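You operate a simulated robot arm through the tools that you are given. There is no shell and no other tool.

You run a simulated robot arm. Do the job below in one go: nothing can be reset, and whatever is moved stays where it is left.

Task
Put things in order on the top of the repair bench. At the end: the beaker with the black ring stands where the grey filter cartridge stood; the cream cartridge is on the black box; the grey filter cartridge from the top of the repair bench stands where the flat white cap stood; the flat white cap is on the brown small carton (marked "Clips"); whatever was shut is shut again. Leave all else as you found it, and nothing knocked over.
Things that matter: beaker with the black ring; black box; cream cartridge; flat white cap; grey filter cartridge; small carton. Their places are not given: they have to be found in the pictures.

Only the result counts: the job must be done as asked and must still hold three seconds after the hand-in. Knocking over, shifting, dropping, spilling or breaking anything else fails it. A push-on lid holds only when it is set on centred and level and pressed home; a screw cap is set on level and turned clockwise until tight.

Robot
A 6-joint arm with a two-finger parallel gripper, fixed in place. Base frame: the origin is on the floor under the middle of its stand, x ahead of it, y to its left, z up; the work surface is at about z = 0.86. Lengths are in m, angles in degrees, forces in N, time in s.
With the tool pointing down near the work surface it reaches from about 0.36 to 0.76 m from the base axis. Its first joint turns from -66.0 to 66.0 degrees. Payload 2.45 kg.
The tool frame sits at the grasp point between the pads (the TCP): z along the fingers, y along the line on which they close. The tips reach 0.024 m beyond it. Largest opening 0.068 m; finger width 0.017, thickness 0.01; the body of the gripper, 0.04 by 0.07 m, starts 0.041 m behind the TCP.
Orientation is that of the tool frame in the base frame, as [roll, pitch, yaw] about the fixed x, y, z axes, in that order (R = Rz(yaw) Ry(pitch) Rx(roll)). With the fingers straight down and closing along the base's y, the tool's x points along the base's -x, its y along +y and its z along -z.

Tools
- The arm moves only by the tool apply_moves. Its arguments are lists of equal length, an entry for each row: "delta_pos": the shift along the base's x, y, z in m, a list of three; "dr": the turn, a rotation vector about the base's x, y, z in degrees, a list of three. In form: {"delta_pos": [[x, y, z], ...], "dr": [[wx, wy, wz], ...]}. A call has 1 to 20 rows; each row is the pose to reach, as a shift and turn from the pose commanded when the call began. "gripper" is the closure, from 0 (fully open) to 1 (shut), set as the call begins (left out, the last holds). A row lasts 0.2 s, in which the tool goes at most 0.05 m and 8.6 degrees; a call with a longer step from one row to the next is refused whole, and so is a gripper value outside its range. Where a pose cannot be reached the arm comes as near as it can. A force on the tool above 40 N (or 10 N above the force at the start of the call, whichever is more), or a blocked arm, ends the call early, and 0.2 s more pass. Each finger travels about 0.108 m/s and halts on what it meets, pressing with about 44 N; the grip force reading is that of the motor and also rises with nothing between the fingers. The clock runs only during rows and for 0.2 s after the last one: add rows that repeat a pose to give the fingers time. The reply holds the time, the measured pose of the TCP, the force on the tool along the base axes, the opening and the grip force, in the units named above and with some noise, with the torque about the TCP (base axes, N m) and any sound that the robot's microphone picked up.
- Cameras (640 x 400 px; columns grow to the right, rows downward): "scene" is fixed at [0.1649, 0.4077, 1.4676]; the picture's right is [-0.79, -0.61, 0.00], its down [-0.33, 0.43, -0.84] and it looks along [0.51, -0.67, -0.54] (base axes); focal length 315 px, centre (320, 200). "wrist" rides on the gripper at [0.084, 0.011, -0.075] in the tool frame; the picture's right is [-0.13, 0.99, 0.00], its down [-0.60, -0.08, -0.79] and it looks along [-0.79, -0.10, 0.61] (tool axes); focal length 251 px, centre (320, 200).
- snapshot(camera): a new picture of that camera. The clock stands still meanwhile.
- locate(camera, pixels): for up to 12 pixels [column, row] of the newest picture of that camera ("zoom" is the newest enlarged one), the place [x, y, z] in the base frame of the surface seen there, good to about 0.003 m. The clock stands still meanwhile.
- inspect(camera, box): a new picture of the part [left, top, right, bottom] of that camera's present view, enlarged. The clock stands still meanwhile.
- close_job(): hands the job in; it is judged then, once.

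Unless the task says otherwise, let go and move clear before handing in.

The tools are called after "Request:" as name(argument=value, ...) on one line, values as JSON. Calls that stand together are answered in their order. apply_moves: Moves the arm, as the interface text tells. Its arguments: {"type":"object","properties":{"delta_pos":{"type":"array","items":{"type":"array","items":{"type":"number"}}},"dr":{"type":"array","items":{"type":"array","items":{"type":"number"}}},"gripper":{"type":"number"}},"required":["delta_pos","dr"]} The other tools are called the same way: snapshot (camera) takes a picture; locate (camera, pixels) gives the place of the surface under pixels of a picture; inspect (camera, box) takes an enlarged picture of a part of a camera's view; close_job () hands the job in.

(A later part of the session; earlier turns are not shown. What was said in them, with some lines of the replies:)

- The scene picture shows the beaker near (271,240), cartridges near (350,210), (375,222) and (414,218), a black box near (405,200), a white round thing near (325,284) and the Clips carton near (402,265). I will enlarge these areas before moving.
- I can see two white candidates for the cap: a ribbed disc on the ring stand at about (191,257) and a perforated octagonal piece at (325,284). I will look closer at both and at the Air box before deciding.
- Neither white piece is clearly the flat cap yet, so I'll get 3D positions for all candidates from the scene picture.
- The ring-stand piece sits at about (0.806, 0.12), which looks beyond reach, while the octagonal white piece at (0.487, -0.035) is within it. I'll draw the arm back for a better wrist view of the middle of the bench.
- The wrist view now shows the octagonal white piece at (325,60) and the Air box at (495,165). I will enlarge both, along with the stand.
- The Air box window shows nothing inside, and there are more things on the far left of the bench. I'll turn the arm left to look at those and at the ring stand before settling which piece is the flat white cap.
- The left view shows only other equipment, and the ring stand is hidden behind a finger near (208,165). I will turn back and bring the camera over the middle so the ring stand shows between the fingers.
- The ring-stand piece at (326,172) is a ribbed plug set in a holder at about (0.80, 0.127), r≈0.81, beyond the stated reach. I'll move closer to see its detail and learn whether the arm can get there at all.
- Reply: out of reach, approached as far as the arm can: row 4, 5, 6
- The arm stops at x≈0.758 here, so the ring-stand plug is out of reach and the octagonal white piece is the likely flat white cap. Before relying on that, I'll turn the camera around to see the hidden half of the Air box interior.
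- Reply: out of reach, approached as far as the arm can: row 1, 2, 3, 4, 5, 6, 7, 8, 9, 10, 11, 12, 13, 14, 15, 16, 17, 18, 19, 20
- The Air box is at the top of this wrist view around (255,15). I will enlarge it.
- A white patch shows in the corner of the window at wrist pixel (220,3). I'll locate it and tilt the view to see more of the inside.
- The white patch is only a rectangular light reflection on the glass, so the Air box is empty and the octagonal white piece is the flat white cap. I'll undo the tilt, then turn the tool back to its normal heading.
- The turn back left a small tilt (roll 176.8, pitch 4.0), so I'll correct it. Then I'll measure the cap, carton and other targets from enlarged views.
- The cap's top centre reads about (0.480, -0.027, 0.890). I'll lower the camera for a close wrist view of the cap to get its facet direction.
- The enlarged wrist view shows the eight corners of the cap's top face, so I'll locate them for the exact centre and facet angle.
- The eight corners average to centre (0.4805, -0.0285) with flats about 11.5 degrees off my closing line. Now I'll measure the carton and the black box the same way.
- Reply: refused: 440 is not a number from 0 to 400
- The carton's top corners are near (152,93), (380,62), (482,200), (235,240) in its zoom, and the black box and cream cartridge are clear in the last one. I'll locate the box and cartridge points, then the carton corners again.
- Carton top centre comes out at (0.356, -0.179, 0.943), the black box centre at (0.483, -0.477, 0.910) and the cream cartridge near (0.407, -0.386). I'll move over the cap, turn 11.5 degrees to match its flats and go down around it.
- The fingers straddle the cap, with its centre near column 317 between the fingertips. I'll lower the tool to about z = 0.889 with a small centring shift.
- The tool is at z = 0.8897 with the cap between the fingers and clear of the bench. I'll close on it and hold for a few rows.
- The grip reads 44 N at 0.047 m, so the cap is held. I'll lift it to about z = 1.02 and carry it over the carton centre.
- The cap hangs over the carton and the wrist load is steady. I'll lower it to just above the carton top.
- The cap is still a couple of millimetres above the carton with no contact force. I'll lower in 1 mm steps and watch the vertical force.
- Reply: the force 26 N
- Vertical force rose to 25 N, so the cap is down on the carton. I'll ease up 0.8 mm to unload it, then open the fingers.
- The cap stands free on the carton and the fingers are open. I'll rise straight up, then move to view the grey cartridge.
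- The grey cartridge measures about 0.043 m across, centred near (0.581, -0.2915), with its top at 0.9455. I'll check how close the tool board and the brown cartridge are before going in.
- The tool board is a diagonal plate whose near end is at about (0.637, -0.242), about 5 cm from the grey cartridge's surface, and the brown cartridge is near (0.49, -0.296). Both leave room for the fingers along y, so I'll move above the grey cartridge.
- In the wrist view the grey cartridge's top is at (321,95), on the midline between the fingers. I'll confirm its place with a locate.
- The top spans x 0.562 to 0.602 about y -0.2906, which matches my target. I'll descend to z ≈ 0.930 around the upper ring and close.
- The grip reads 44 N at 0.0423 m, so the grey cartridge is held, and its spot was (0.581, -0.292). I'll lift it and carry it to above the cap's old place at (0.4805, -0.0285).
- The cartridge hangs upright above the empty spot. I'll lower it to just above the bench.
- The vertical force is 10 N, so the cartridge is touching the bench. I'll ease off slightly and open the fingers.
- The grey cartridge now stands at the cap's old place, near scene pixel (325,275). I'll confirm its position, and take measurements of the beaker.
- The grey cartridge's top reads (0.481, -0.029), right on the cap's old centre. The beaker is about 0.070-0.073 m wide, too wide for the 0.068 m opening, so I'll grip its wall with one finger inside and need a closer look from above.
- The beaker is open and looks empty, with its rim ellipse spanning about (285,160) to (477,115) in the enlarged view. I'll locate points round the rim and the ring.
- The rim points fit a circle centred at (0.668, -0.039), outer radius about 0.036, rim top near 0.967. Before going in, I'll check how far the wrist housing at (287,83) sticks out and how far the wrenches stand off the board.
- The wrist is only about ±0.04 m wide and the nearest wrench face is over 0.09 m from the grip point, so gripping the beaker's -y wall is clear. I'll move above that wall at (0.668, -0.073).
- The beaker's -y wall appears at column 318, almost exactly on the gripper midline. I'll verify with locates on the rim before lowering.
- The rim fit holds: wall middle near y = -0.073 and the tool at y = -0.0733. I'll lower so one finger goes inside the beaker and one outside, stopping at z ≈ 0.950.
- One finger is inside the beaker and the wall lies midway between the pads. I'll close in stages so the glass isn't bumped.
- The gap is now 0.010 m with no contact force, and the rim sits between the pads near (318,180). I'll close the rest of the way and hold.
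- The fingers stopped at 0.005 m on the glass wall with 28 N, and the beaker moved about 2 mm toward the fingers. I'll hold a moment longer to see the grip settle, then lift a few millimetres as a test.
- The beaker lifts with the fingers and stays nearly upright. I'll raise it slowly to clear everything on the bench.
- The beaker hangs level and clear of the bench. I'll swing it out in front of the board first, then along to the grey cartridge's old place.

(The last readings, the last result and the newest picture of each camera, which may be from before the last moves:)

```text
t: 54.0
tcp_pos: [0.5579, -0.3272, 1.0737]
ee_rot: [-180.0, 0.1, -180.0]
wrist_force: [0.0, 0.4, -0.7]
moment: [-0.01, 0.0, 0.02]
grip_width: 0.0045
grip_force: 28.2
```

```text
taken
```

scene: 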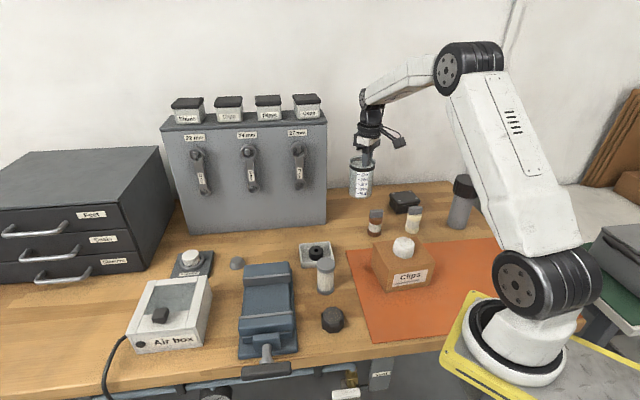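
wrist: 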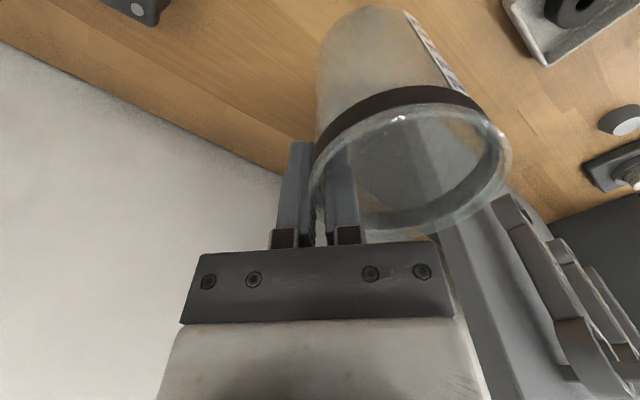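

The beaker arrived upright near scene pixel (361,178). I'll measure its ring and bottom so the centre goes to (0.581, -0.292).

Request:
inspect(camera="scene", box=[330, 145, 395, 205])

Request:
locate(camera="zoom", pixels=[[200, 150], [220, 165], [260, 178], [300, 182], [340, 172], [370, 155], [300, 230], [300, 320], [200, 120], [380, 115], [290, 370], [220, 350]])

Request:
locate(camera="wrist", pixels=[[320, 165], [325, 145], [345, 120], [375, 103], [410, 96], [445, 97], [475, 108], [500, 125], [510, 155], [315, 185], [440, 220], [380, 230]])

```text
6.67 times, centred on (362, 175) of scene
```

zoom: 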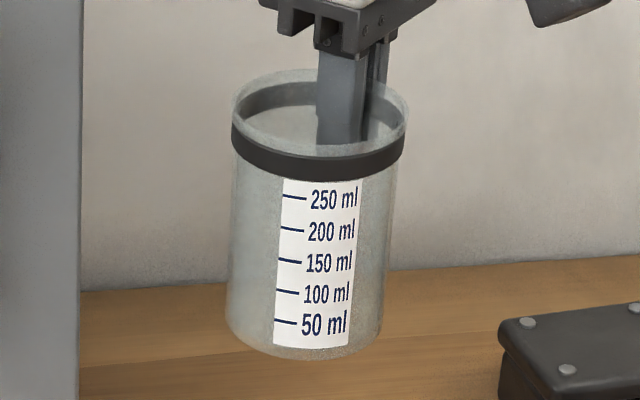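

```text
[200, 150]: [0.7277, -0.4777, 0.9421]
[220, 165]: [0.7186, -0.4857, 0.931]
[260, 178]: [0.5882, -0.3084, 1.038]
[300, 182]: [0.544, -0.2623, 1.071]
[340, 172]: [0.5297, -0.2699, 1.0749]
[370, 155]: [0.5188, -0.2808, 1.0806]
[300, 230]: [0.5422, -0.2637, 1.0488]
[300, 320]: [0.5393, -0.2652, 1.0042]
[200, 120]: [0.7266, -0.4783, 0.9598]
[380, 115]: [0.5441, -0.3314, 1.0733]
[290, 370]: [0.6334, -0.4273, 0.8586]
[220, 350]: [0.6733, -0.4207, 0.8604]
```

```text
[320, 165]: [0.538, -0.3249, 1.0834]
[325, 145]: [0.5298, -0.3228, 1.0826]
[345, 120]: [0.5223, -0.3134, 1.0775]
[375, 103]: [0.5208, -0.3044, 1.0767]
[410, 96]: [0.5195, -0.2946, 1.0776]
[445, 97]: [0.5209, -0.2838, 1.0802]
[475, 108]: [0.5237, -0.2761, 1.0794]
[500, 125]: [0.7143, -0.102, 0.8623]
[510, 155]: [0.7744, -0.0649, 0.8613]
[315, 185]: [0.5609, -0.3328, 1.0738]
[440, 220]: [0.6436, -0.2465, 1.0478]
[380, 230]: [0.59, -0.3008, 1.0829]
```

Ring points fit a centre of about (0.5555, -0.294), offset (-0.002, +0.034) from the tool, and the beaker is upright within about half a degree. I'll shift it over the target and lower to just above the bench.

Request:
apply_moves(delta_pos=[[0.008, 0.001, 0], [0.018, 0.002, 0], [0.0253, 0.0022, 0], [0.0253, 0.0022, -0.02], [0.0253, 0.0022, -0.045], [0.0253, 0.0022, -0.07], [0.0253, 0.0022, -0.095], [0.0253, 0.0022, -0.11], [0.0253, 0.0022, -0.118], [0.0253, 0.0022, -0.118]], dr=[[0, 0, 0], [0, 0, 0], [0, 0, 0], [0, 0, 0], [0, 0, 0], [0, 0, 0], [0, 0, 0], [0, 0, 0], [0, 0, 0], [0, 0, 0]])

Request:
inspect(camera="scene", box=[310, 165, 410, 245])

Request:
snapshot(camera="wrist")

```text
t: 56.2
tcp_pos: [0.5845, -0.325, 0.9563]
ee_rot: [-179.9, 0.0, 180.0]
wrist_force: [0.1, 0.0, -1.2]
moment: [0.0, 0.02, 0.03]
grip_width: 0.0045
grip_force: 28.1
```

```text
5.00 times, centred on (360, 205) of scene
```

zoom: 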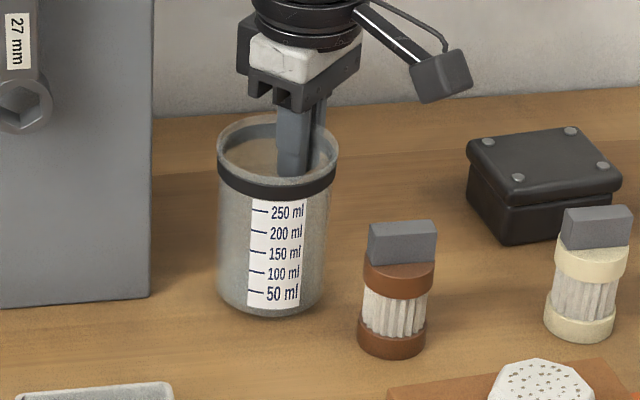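

```text
taken
```

wrist: 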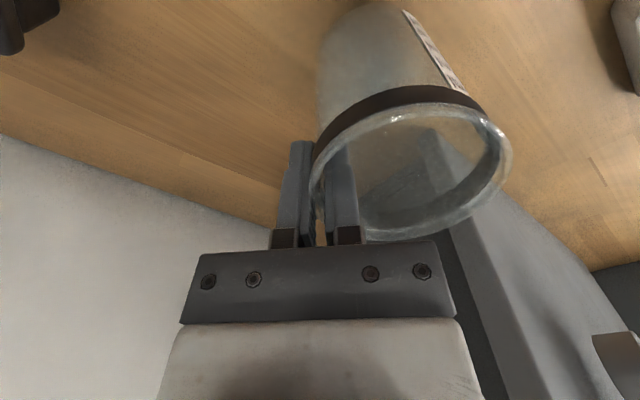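

The beaker is about 5 mm above the bench in the right gap. I'll re-measure its ring to check centring, and also lower 2 mm toward contact.

Request:
locate(camera="wrist", pixels=[[320, 165], [325, 145], [345, 120], [375, 103], [410, 96], [445, 97], [475, 108], [380, 232], [430, 225]])

Request:
apply_moves(delta_pos=[[0, 0, -0.001], [0, 0, -0.002], [0, 0, -0.003], [0, 0, -0.003]], dr=[[0, 0, 0], [0, 0, 0], [0, 0, 0], [0, 0, 0]])

```text
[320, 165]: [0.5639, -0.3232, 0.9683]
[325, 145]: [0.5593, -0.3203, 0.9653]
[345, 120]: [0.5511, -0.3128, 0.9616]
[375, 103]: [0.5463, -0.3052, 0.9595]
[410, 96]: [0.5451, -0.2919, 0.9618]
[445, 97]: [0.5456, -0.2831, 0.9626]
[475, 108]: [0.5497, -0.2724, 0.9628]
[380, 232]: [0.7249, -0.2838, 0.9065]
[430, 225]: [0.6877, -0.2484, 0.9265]
```

```text
t: 57.2
tcp_pos: [0.5842, -0.3255, 0.9525]
ee_rot: [180.0, 0.1, 180.0]
wrist_force: [0.0, 0.2, -1.4]
moment: [-0.01, 0.0, 0.01]
grip_width: 0.0042
grip_force: 27.7
```

The ring fit gives a centre of (0.5805, -0.291), within a millimetre of the target. I'll keep lowering in small steps until the force shows contact.

Request:
apply_moves(delta_pos=[[0, 0, -0.0007], [0, 0, -0.0014], [0, 0, -0.0014]], dr=[[0, 0, 0], [0, 0, 0], [0, 0, 0]])

Request:
apply_moves(delta_pos=[[0, 0, -0.0005], [0, 0, -0.001], [0, 0, -0.001]], dr=[[0, 0, 0], [0, 0, 0], [0, 0, 0]])

```text
t: 58.0
tcp_pos: [0.5834, -0.3252, 0.9509]
ee_rot: [180.0, 0.1, -180.0]
wrist_force: [-0.1, 0.6, 0.5]
moment: [0.03, 0.03, 0.0]
grip_width: 0.0043
grip_force: 27.3
```

```text
t: 58.8
tcp_pos: [0.5829, -0.3242, 0.9504]
ee_rot: [-179.9, 0.1, 179.9]
wrist_force: [1.6, -1.5, 5.6]
moment: [0.25, 0.04, -0.04]
grip_width: 0.0041
grip_force: 27.4
```

The vertical force changed to +5.6 N, so the beaker stands on the bench. I'll ease off 0.5 mm and open slightly in stages.

Request:
apply_moves(delta_pos=[[0, 0, 0.0005], [0, 0, 0.0005]], dr=[[0, 0, 0], [0, 0, 0]])

Request:
apply_moves(delta_pos=[[0, 0, 0], [0, 0, 0]], dr=[[0, 0, 0], [0, 0, 0]], gripper=0.8)

Request:
apply_moves(delta_pos=[[0, 0, 0], [0, 0, 0]], dr=[[0, 0, 0], [0, 0, 0]], gripper=0.4)

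Request:
inspect(camera="scene", box=[310, 165, 410, 245])

Request:
snapshot(camera="wrist")

```text
t: 59.4
tcp_pos: [0.5841, -0.325, 0.9499]
ee_rot: [-179.9, 0.0, 180.0]
wrist_force: [1.4, -2.9, 7.9]
moment: [0.2, -0.03, -0.11]
grip_width: 0.0042
grip_force: 27.6
```

```text
t: 60.0
tcp_pos: [0.5833, -0.3244, 0.9491]
ee_rot: [-179.9, 0.0, 180.0]
wrist_force: [0.8, -0.1, 0.0]
moment: [0.01, -0.01, 0.02]
grip_width: 0.0136
grip_force: 0.0
```

```text
t: 60.6
tcp_pos: [0.5834, -0.3245, 0.9506]
ee_rot: [179.9, 0.1, 179.9]
wrist_force: [0.2, 0.0, 0.7]
moment: [0.03, 0.03, -0.03]
grip_width: 0.041
grip_force: 0.1
```

```text
5.00 times, centred on (360, 205) of scene
```

zoom: 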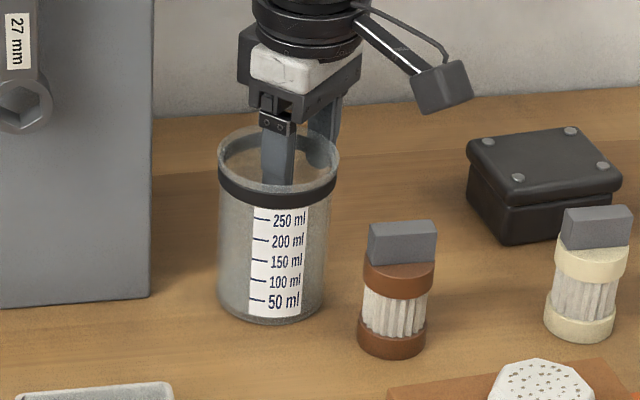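

```text
taken
```

wrist: 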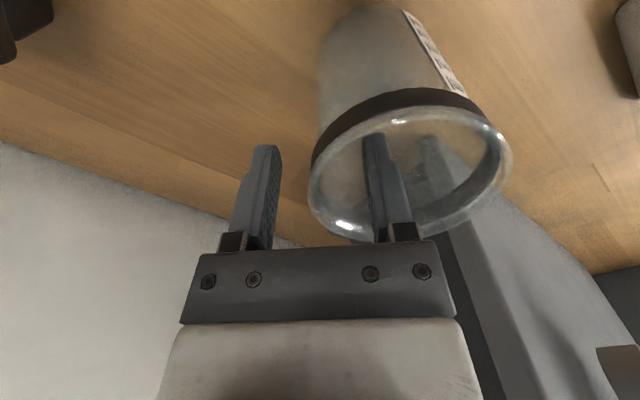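

The beaker stands upright with the fingers clear of the wall on both sides. I'll rise straight out and look at the result.

Request:
apply_moves(delta_pos=[[0, 0, 0.015], [0, 0, 0.04], [0, 0, 0.07], [0, 0, 0.1], [0, 0, 0.13], [0, 0, 0.13]], dr=[[0, 0, 0], [0, 0, 0], [0, 0, 0], [0, 0, 0], [0, 0, 0], [0, 0, 0]])

Request:
snapshot(camera="scene")

Request:
inspect(camera="scene", box=[310, 165, 410, 245])

Request:
locate(camera="zoom", pixels=[[222, 180], [235, 193], [260, 202], [290, 203], [315, 195], [333, 183], [280, 285], [280, 310], [255, 310], [300, 310]])

```text
t: 62.0
tcp_pos: [0.5843, -0.3248, 1.0809]
ee_rot: [-179.9, 0.1, -180.0]
wrist_force: [0.4, -0.8, -0.2]
moment: [-0.02, -0.02, 0.0]
grip_width: 0.0409
grip_force: 0.0
```

```text
taken
```

scene: 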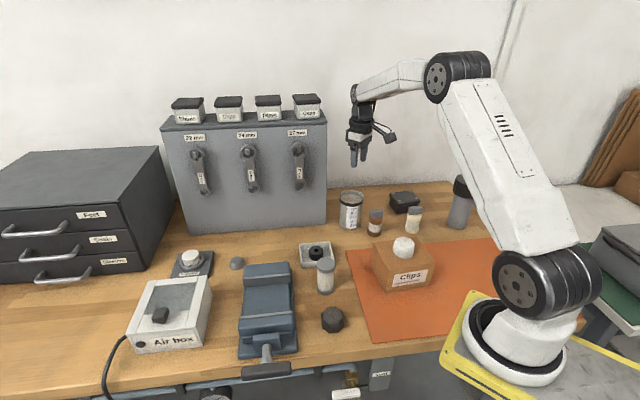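

```text
5.00 times, centred on (360, 205) of scene
```

zoom: 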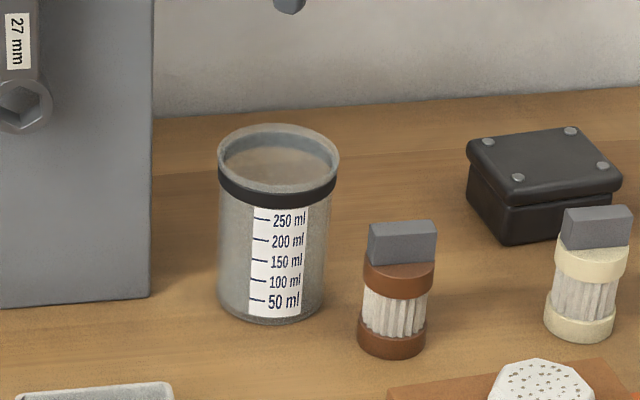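

```text
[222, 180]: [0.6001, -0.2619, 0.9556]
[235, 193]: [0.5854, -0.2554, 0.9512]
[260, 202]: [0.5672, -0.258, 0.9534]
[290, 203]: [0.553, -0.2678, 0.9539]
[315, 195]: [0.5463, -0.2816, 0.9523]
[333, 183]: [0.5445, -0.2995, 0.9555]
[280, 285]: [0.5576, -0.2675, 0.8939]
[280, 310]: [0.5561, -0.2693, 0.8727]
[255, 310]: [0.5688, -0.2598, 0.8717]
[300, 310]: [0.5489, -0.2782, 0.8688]
```

The beaker's ring points fit (0.580, -0.2915), right where the grey cartridge stood. Next is the cream cartridge, so I'll open the fingers, move toward it and turn the tool about -44 degrees to face it.

Request:
apply_moves(delta_pos=[[-0.032, 0, 0.01], [-0.064, 0, 0.01], [-0.096, 0, 0.01], [-0.128, 0, 0.0], [-0.16, 0, 0.0], [-0.192, -0.003, 0.0], [-0.224, -0.005, 0.0], [-0.224, -0.005, 0.0]], dr=[[0, 0, -6.3], [0, 0, -12.6], [0, 0, -18.9], [0, 0, -25.2], [0, 0, -31.5], [0, 0, -37.8], [0, 0, -44], [0, 0, -44]], gripper=0)

Request:
snapshot(camera="wrist")

Request:
inspect(camera="wrist", box=[250, 60, 390, 180])

Request:
snapshot(camera="scene")

```text
t: 63.8
tcp_pos: [0.3615, -0.3289, 1.0794]
ee_rot: [180.0, 0.2, 135.9]
wrist_force: [0.3, -0.1, 0.5]
moment: [0.02, -0.02, -0.03]
grip_width: 0.0677
grip_force: 0.0
```

```text
taken
```

wrist: 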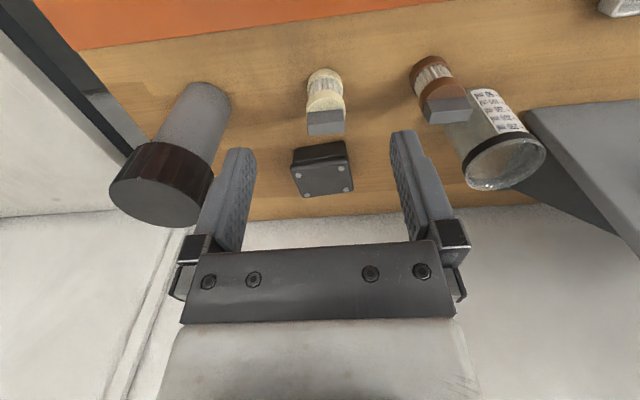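

```text
3.33 times, centred on (320, 120) of wrist
```

zoom: 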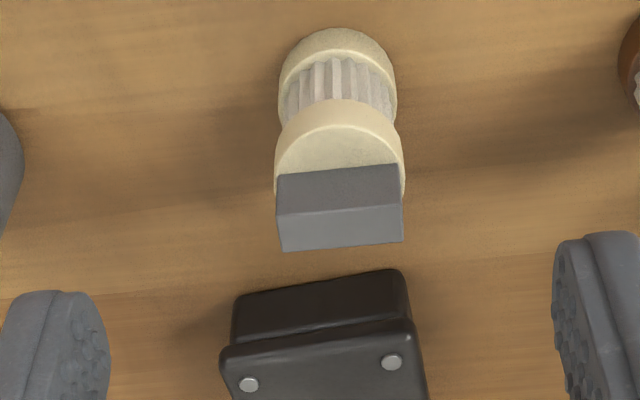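

```text
taken
```

scene: 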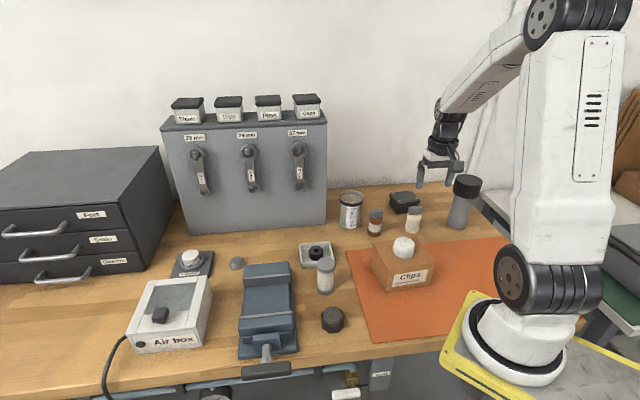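

The cream cartridge is seen at (325,95) with a grey tab on top. I'll locate its ring, tab and base to fix the centre, plus the black box's four screws.

Request:
locate(camera="zoom", pixels=[[280, 160], [300, 130], [340, 108], [380, 130], [400, 165], [340, 150], [285, 222], [398, 212], [398, 238], [288, 245], [340, 228], [340, 190]])

Request:
locate(camera="wrist", pixels=[[299, 176], [342, 167], [346, 190], [306, 195], [320, 180], [293, 155], [348, 143], [351, 188], [298, 197], [318, 70], [340, 75], [310, 82]])

Request:
inspect(camera="wrist", box=[280, 130, 360, 205])

```text
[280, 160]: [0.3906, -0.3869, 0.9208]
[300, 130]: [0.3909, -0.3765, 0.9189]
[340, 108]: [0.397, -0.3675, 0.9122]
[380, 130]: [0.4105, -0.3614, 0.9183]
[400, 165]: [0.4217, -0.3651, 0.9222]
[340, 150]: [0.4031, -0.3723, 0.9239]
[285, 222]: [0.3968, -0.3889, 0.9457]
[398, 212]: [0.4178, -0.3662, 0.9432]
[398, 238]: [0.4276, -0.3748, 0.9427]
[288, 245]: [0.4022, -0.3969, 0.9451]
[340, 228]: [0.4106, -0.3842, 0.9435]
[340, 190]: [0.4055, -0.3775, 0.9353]
```

```text
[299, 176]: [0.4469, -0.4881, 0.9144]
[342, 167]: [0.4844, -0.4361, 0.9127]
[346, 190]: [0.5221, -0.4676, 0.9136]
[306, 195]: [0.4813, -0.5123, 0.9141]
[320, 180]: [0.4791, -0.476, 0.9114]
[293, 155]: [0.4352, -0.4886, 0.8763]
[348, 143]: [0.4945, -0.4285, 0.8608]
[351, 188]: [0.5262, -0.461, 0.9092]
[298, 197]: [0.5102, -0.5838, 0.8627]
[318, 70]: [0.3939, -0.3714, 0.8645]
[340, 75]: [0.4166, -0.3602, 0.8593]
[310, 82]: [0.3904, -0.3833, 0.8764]
```

```text
5.33 times, centred on (320, 168) of wrist
```

zoom: 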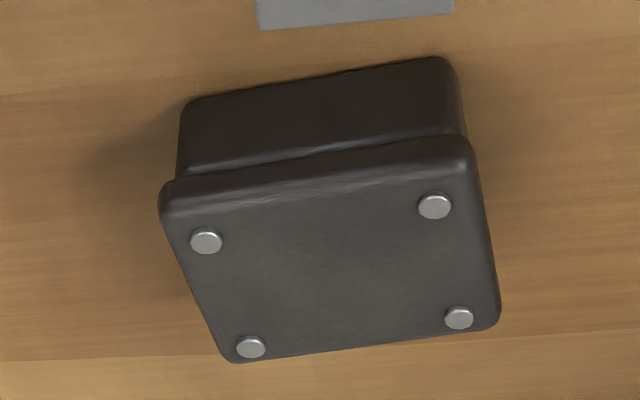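

The cream cartridge's ring fits a centre of (0.411, -0.3825), and the four screws put the box centre at (0.4836, -0.4765) with its top near 0.911. I'll move above the cartridge and check alignment.

Request:
apply_moves(delta_pos=[[0.017, -0.018, -0.01], [0.034, -0.036, -0.03], [0.0495, -0.0536, -0.055], [0.0495, -0.0536, -0.075], [0.0495, -0.0536, -0.075]], dr=[[0, 0, 0], [0, 0, 0], [0, 0, 0], [0, 0, 0], [0, 0, 0]])

Request:
snapshot(camera="wrist")

Request:
inspect(camera="scene", box=[360, 160, 480, 250])

```text
t: 65.0
tcp_pos: [0.4103, -0.3816, 1.0061]
ee_rot: [180.0, 0.1, 136.0]
wrist_force: [1.6, -0.6, 0.3]
moment: [0.02, 0.01, 0.0]
grip_width: 0.068
grip_force: 0.0
```

```text
taken
```

wrist: 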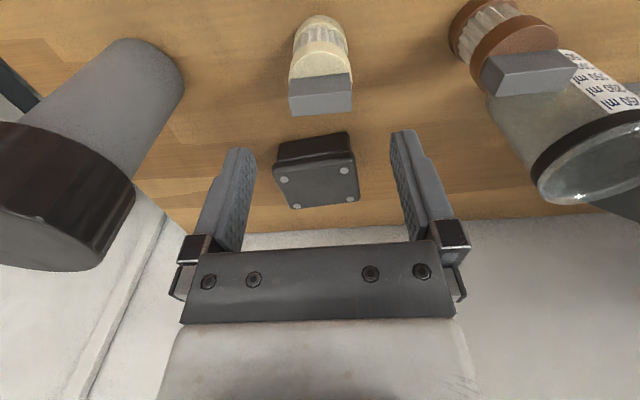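

```text
4.44 times, centred on (420, 205) of scene
```

zoom: 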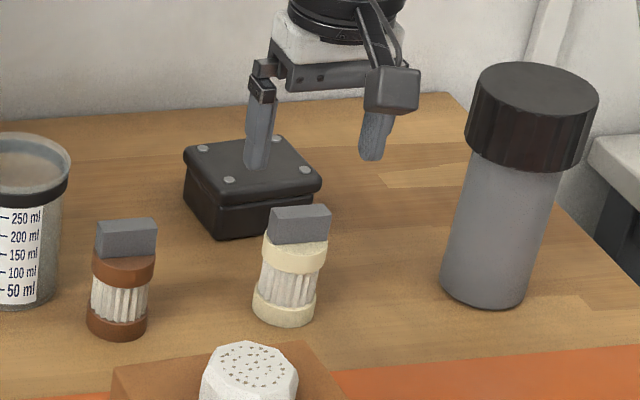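

The cartridge is centred at column 321 between the fingers, and the bottle and carton are well clear. I'll lower around its upper ring and close.

Request:
apply_moves(delta_pos=[[0.0005, -0.0005, -0.03], [0.0005, -0.0005, -0.055], [0.0005, -0.0005, -0.078], [0.0005, -0.0005, -0.091], [0.0005, -0.0005, -0.091]], dr=[[0, 0, 0], [0, 0, 0], [0, 0, 0], [0, 0, 0], [0, 0, 0]])

Request:
inspect(camera="scene", box=[380, 170, 450, 240])

Request:
snapshot(camera="wrist")

```text
t: 66.2
tcp_pos: [0.4084, -0.3829, 0.9151]
ee_rot: [-180.0, 0.1, 136.1]
wrist_force: [0.7, 0.5, 0.0]
moment: [0.03, 0.0, -0.02]
grip_width: 0.0678
grip_force: 0.0
```

```text
5.71 times, centred on (415, 205) of scene
```

zoom: 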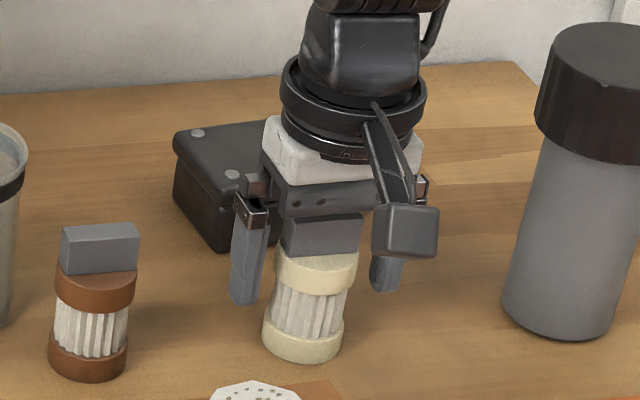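

```text
taken
```

wrist: 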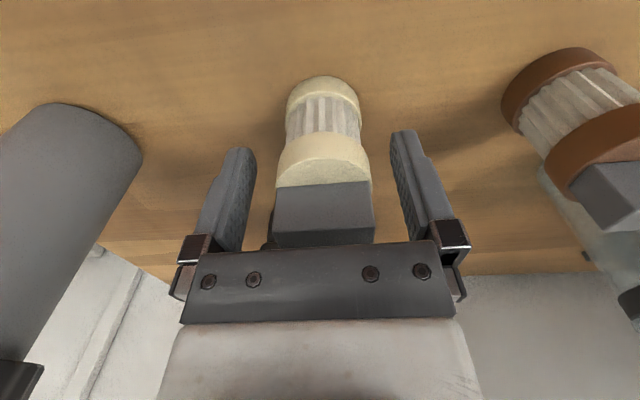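

The fingers are either side of the cartridge with the tab clear below the palm. I'll close the grip.

Request:
apply_moves(delta_pos=[[0, 0, 0], [0, 0, 0], [0, 0, 0], [0, 0, 0]], dr=[[0, 0, 0], [0, 0, 0], [0, 0, 0], [0, 0, 0]], gripper=1)

Request:
apply_moves(delta_pos=[[0, 0, 0.01], [0, 0, 0.035], [0, 0, 0.065], [0, 0, 0.1], [0, 0, 0.12], [0, 0, 0.12]], dr=[[0, 0, 0], [0, 0, 0], [0, 0, 0], [0, 0, 0], [0, 0, 0], [0, 0, 0]])

Request:
inspect(camera="scene", box=[370, 130, 470, 240])

Request:
snapshot(camera="wrist")

```text
t: 67.2
tcp_pos: [0.4091, -0.3832, 0.9154]
ee_rot: [-180.0, 0.1, 135.9]
wrist_force: [0.7, 0.3, 0.3]
moment: [0.0, -0.02, -0.03]
grip_width: 0.0379
grip_force: 43.8
```

```text
t: 68.6
tcp_pos: [0.4103, -0.3836, 1.0364]
ee_rot: [-180.0, 0.0, 136.0]
wrist_force: [-0.2, 0.3, -1.0]
moment: [0.01, 0.01, 0.03]
grip_width: 0.0381
grip_force: 44.2
```

```text
3.64 times, centred on (420, 185) of scene
```

zoom: 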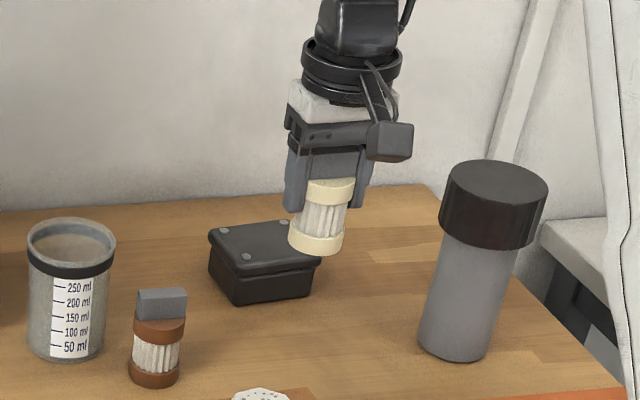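

```text
taken
```

wrist: 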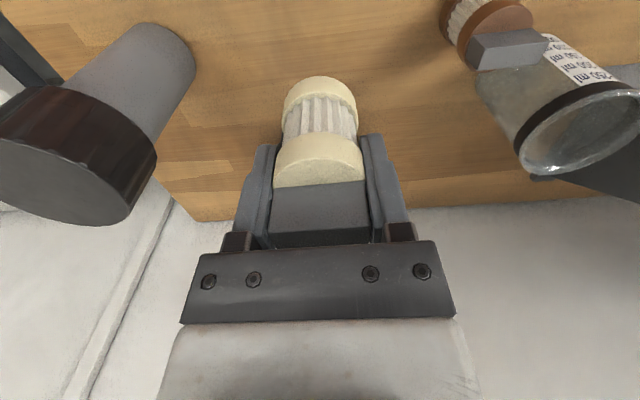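

The cream cartridge is held and lifted with 44 N at 0.038 m. I'll measure its rings relative to the tool so it lands on the box centre.

Request:
locate(camera="wrist", pixels=[[286, 98], [292, 88], [304, 80], [320, 77], [336, 80], [350, 90], [356, 100], [279, 160], [290, 146], [318, 137], [348, 146], [361, 162]])

```text
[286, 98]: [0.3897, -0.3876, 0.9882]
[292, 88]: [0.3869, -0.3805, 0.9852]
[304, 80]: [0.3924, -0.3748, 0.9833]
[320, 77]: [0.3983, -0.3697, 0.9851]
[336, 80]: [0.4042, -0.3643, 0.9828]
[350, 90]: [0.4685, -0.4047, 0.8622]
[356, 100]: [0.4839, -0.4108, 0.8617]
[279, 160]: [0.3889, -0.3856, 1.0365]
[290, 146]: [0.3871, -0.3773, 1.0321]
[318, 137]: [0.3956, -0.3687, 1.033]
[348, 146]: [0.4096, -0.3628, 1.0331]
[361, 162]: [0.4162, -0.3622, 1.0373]
```

The cartridge is centred on the tool axis. I'll move it over the box centre and lower to just above the lid.

Request:
apply_moves(delta_pos=[[0.015, -0.019, 0], [0.035, -0.044, 0], [0.055, -0.07, 0], [0.068, -0.086, 0], [0.0736, -0.093, 0], [0.0736, -0.093, 0]], dr=[[0, 0, 0], [0, 0, 0], [0, 0, 0], [0, 0, 0], [0, 0, 0], [0, 0, 0]])

Request:
apply_moves(delta_pos=[[0, 0, -0.02], [0, 0, -0.04], [0, 0, -0.055], [0, 0, -0.0625], [0, 0, -0.0625]], dr=[[0, 0, 0], [0, 0, 0], [0, 0, 0], [0, 0, 0], [0, 0, 0]])

Request:
inspect(camera="scene", box=[370, 150, 450, 225])

Request:
snapshot(camera="wrist")

```text
t: 70.0
tcp_pos: [0.4827, -0.4766, 1.0354]
ee_rot: [-179.9, 0.0, 136.0]
wrist_force: [0.7, -0.1, -0.2]
moment: [-0.01, -0.05, -0.04]
grip_width: 0.0379
grip_force: 43.7
```

```text
t: 71.2
tcp_pos: [0.4837, -0.4768, 0.9726]
ee_rot: [180.0, 0.1, 136.0]
wrist_force: [-0.1, -0.7, 0.0]
moment: [-0.01, -0.02, 0.03]
grip_width: 0.0383
grip_force: 44.2
```

```text
5.33 times, centred on (410, 188) of scene
```

zoom: 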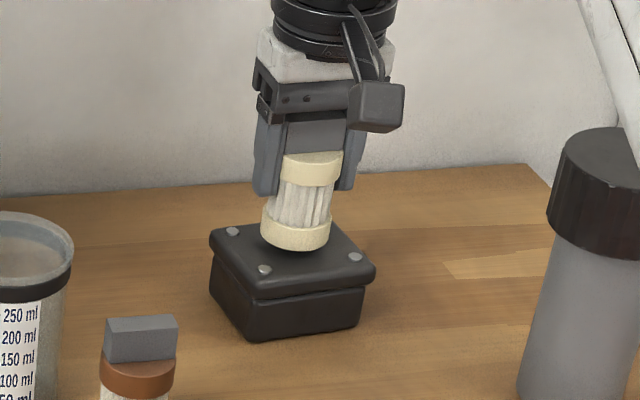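

```text
taken
```

wrist: 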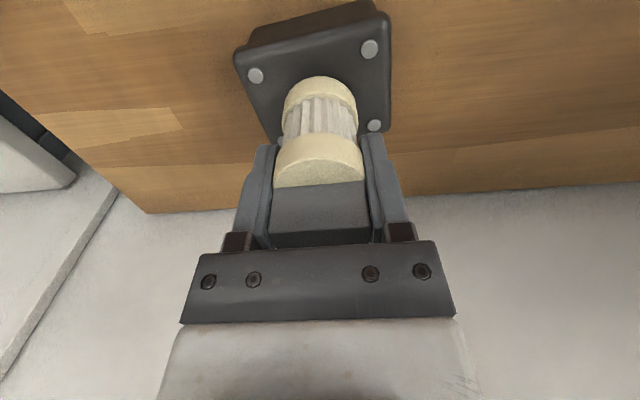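

The cartridge hangs over the middle of the box, between the screws, about 6 mm up. I'll lower it gently until contact.

Request:
apply_moves(delta_pos=[[0, 0, -0.0015], [0, 0, -0.003], [0, 0, -0.0045], [0, 0, -0.0045]], dr=[[0, 0, 0], [0, 0, 0], [0, 0, 0], [0, 0, 0]])

Request:
apply_moves(delta_pos=[[0, 0, -0.0005], [0, 0, -0.001], [0, 0, -0.001]], dr=[[0, 0, 0], [0, 0, 0], [0, 0, 0]])

```text
t: 72.2
tcp_pos: [0.4824, -0.477, 0.9694]
ee_rot: [180.0, 0.1, 136.0]
wrist_force: [-0.2, -0.6, -1.0]
moment: [0.03, -0.01, 0.02]
grip_width: 0.0378
grip_force: 44.1
```

```text
t: 73.0
tcp_pos: [0.4838, -0.4758, 0.9675]
ee_rot: [180.0, 0.2, 136.0]
wrist_force: [0.3, -0.2, -1.1]
moment: [0.0, -0.01, 0.04]
grip_width: 0.038
grip_force: 43.5
```

No contact yet (vertical force still about -1 N). I'll go down further in half-millimetre steps.

Request:
apply_moves(delta_pos=[[0, 0, -0.0005], [0, 0, -0.001], [0, 0, -0.001]], dr=[[0, 0, 0], [0, 0, 0], [0, 0, 0]])

Request:
apply_moves(delta_pos=[[0, 0, -0.0005], [0, 0, -0.001], [0, 0, -0.001]], dr=[[0, 0, 0], [0, 0, 0], [0, 0, 0]])

```text
t: 73.8
tcp_pos: [0.484, -0.4759, 0.9665]
ee_rot: [-180.0, 0.1, 136.0]
wrist_force: [0.7, -0.5, -1.3]
moment: [0.03, -0.05, 0.0]
grip_width: 0.0381
grip_force: 43.7
```

```text
t: 74.6
tcp_pos: [0.4842, -0.4774, 0.9657]
ee_rot: [-179.8, 0.0, 136.0]
wrist_force: [0.6, 1.1, 2.6]
moment: [0.04, -0.03, 0.01]
grip_width: 0.0381
grip_force: 43.6
```

Contact shows as +2.6 N, so the cartridge rests on the box. I'll open the fingers and rise straight up.

Request:
apply_moves(delta_pos=[[0, 0, 0], [0, 0, 0], [0, 0, 0]], dr=[[0, 0, 0], [0, 0, 0], [0, 0, 0]], gripper=0.3)

Request:
inspect(camera="scene", box=[370, 150, 450, 225])

Request:
apply_moves(delta_pos=[[0, 0, 0.015], [0, 0, 0.04], [0, 0, 0.075], [0, 0, 0.11], [0, 0, 0.14], [0, 0, 0.14]], dr=[[0, 0, 0], [0, 0, 0], [0, 0, 0], [0, 0, 0], [0, 0, 0], [0, 0, 0]])

Request:
snapshot(camera="wrist")

Request:
inspect(camera="scene", box=[370, 150, 450, 225])

```text
t: 75.4
tcp_pos: [0.4823, -0.4759, 0.9646]
ee_rot: [179.9, 0.1, 136.0]
wrist_force: [-0.5, -0.1, -0.9]
moment: [-0.01, -0.05, 0.0]
grip_width: 0.0475
grip_force: 0.1
```

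```text
5.33 times, centred on (410, 188) of scene
```

zoom: 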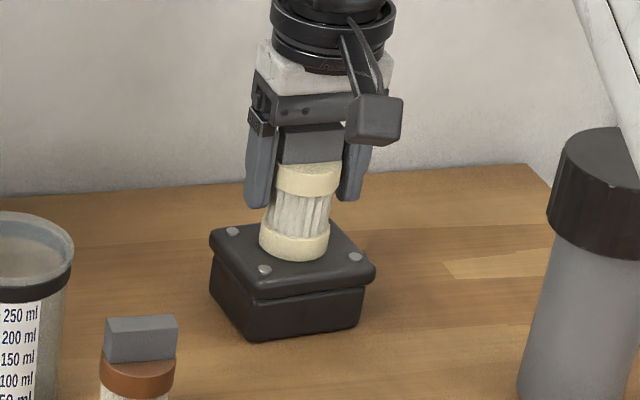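

```text
t: 76.8
tcp_pos: [0.485, -0.4768, 1.1054]
ee_rot: [-180.0, 0.2, 136.0]
wrist_force: [0.3, 0.7, -0.7]
moment: [0.04, -0.03, -0.01]
grip_width: 0.0477
grip_force: 0.0
```

```text
taken
```

wrist: 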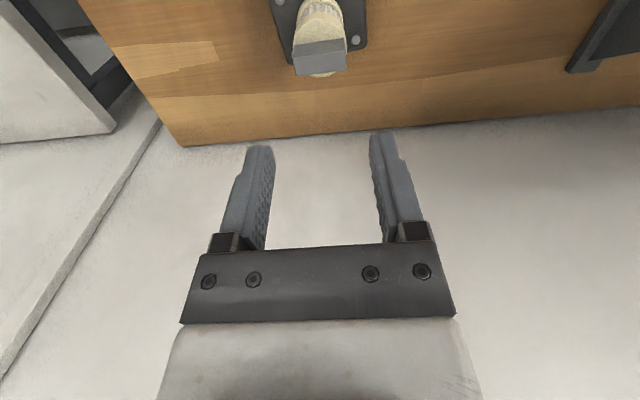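

```text
5.33 times, centred on (410, 188) of scene
```

zoom: 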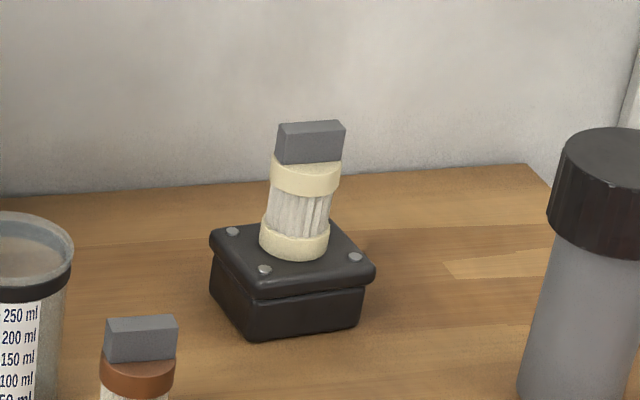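

The cream cartridge stands upright in the middle of the black box. I'll move the arm up and clear, then check the whole bench before handing in.

Request:
apply_moves(delta_pos=[[0, 0.02, 0.03], [-0.01, 0.05, 0.06], [-0.02, 0.085, 0.08], [-0.03, 0.12, 0.09], [-0.04, 0.155, 0.1], [-0.05, 0.19, 0.1], [-0.06, 0.225, 0.1], [-0.06, 0.225, 0.1]], dr=[[0, 0, 6], [0, 0, 12], [0, 0, 18], [0, 0, 24], [0, 0, 30], [0, 0, 36], [0, 0, 44], [0, 0, 44]])

Request:
snapshot(camera="scene")

Request:
inspect(camera="scene", box=[290, 170, 490, 300])

Request:
snapshot(camera="wrist")

```text
t: 78.6
tcp_pos: [0.4206, -0.253, 1.2031]
ee_rot: [-180.0, 0.1, -179.9]
wrist_force: [-0.5, 0.5, -0.1]
moment: [-0.01, 0.0, -0.01]
grip_width: 0.0476
grip_force: 0.1
```

```text
taken
```

scene: 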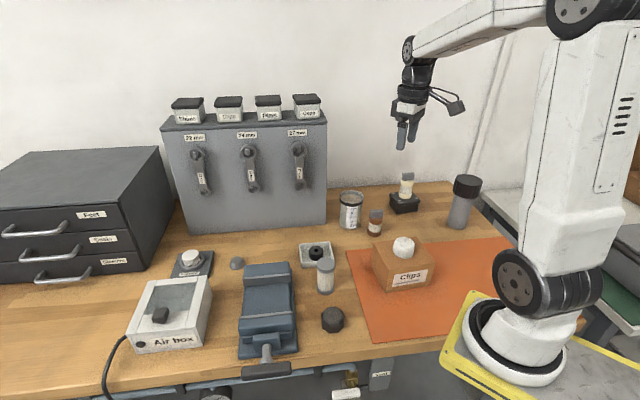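

```text
3.08 times, centred on (390, 235) of scene
```

zoom: 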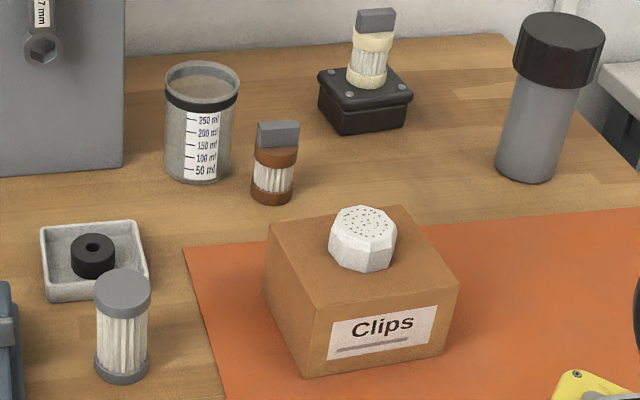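

```text
taken
```

wrist: 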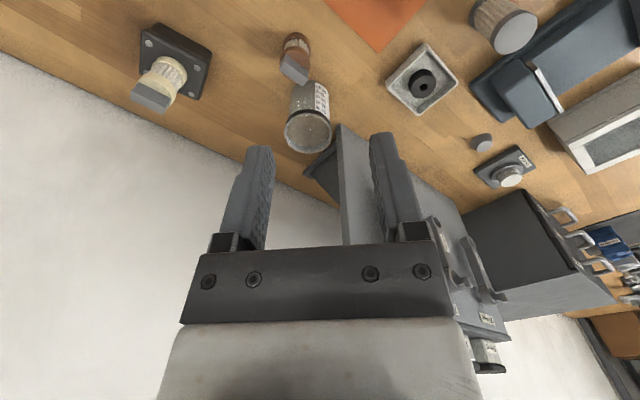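

Every item looks upright: beaker at (351,210), cream cartridge on the black box at (406,190), cap on the carton at (403,247) and grey cartridge at (325,275). I'll do one last check that the carton and the box have not shifted.

Request:
inspect(camera="scene", box=[360, 225, 450, 300])

Request:
locate(camera="zoom", pixels=[[158, 97], [378, 67], [472, 198], [236, 234], [215, 358], [450, 318], [250, 110]])

Request:
inspect(camera="scene", box=[380, 165, 440, 225])

```text
5.33 times, centred on (405, 262) of scene
```

zoom: 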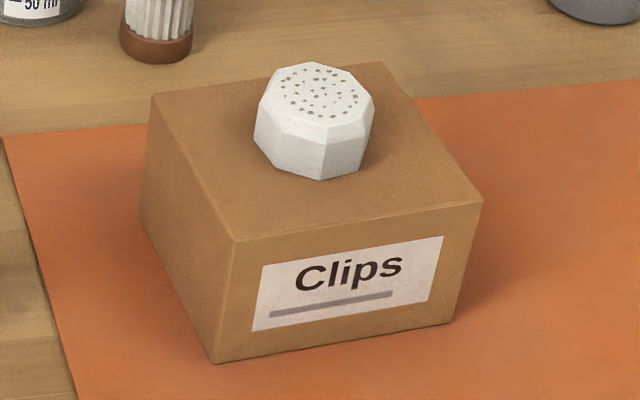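

```text
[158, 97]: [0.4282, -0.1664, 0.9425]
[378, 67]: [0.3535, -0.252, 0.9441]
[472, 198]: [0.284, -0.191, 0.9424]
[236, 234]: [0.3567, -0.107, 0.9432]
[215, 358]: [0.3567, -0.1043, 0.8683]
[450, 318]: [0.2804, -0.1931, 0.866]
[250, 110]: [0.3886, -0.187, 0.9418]
```

```text
6.67 times, centred on (410, 195) of scene
```

zoom: 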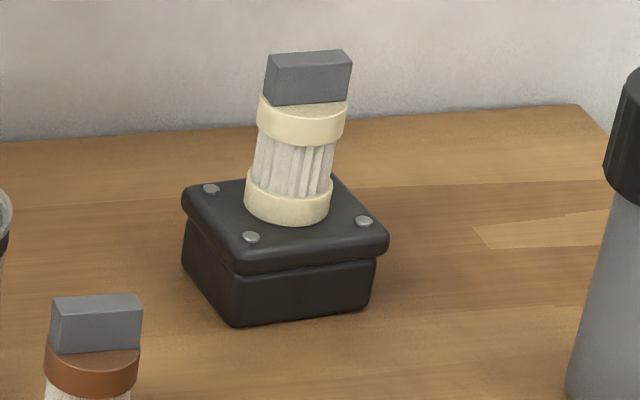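

The carton corners and the black box are where they were at the start, and all four moved items stand steady. The arm is clear and nothing was opened, so I'm handing the job in.

Request:
close_job()

```text
The job is handed in.
```

I put all four items in their new places and handed the job in. In the last pictures they were upright and steady.

| Item | Where it is now | Check |
|---|---|---|
| Flat white cap | Centre of the top of the brown "Clips" carton | Carton corners within about 3 mm of where they were, which is the measuring error |
| Grey filter cartridge | Where the cap stood | Centre at (0.481, -0.029), within 1 mm of the cap's old centre |
| Beaker with the black ring | Where the grey cartridge stood | Centre at (0.580, -0.2915), within about 1 mm |
| Cream cartridge | Middle of the black box lid, between the four screws | Box looks unmoved in the picture |

- **Which piece is the cap:** I took the eight-sided white piece with small holes in its top as the flat white cap. The other candidate, the white plug in the ring stand, could not be reached with the tool pointing down. The Air box looked empty through its window. If the plug was the one meant, the cap and grey cartridge steps are wrong.
- **Beaker grip:** The beaker was too wide for the gripper, so I held it by the wall with one finger inside. It slid about 2 mm as the fingers closed, before I lifted it.
- **Everything else:** I opened nothing, so nothing needed shutting again. I saw nothing knocked over or shifted.
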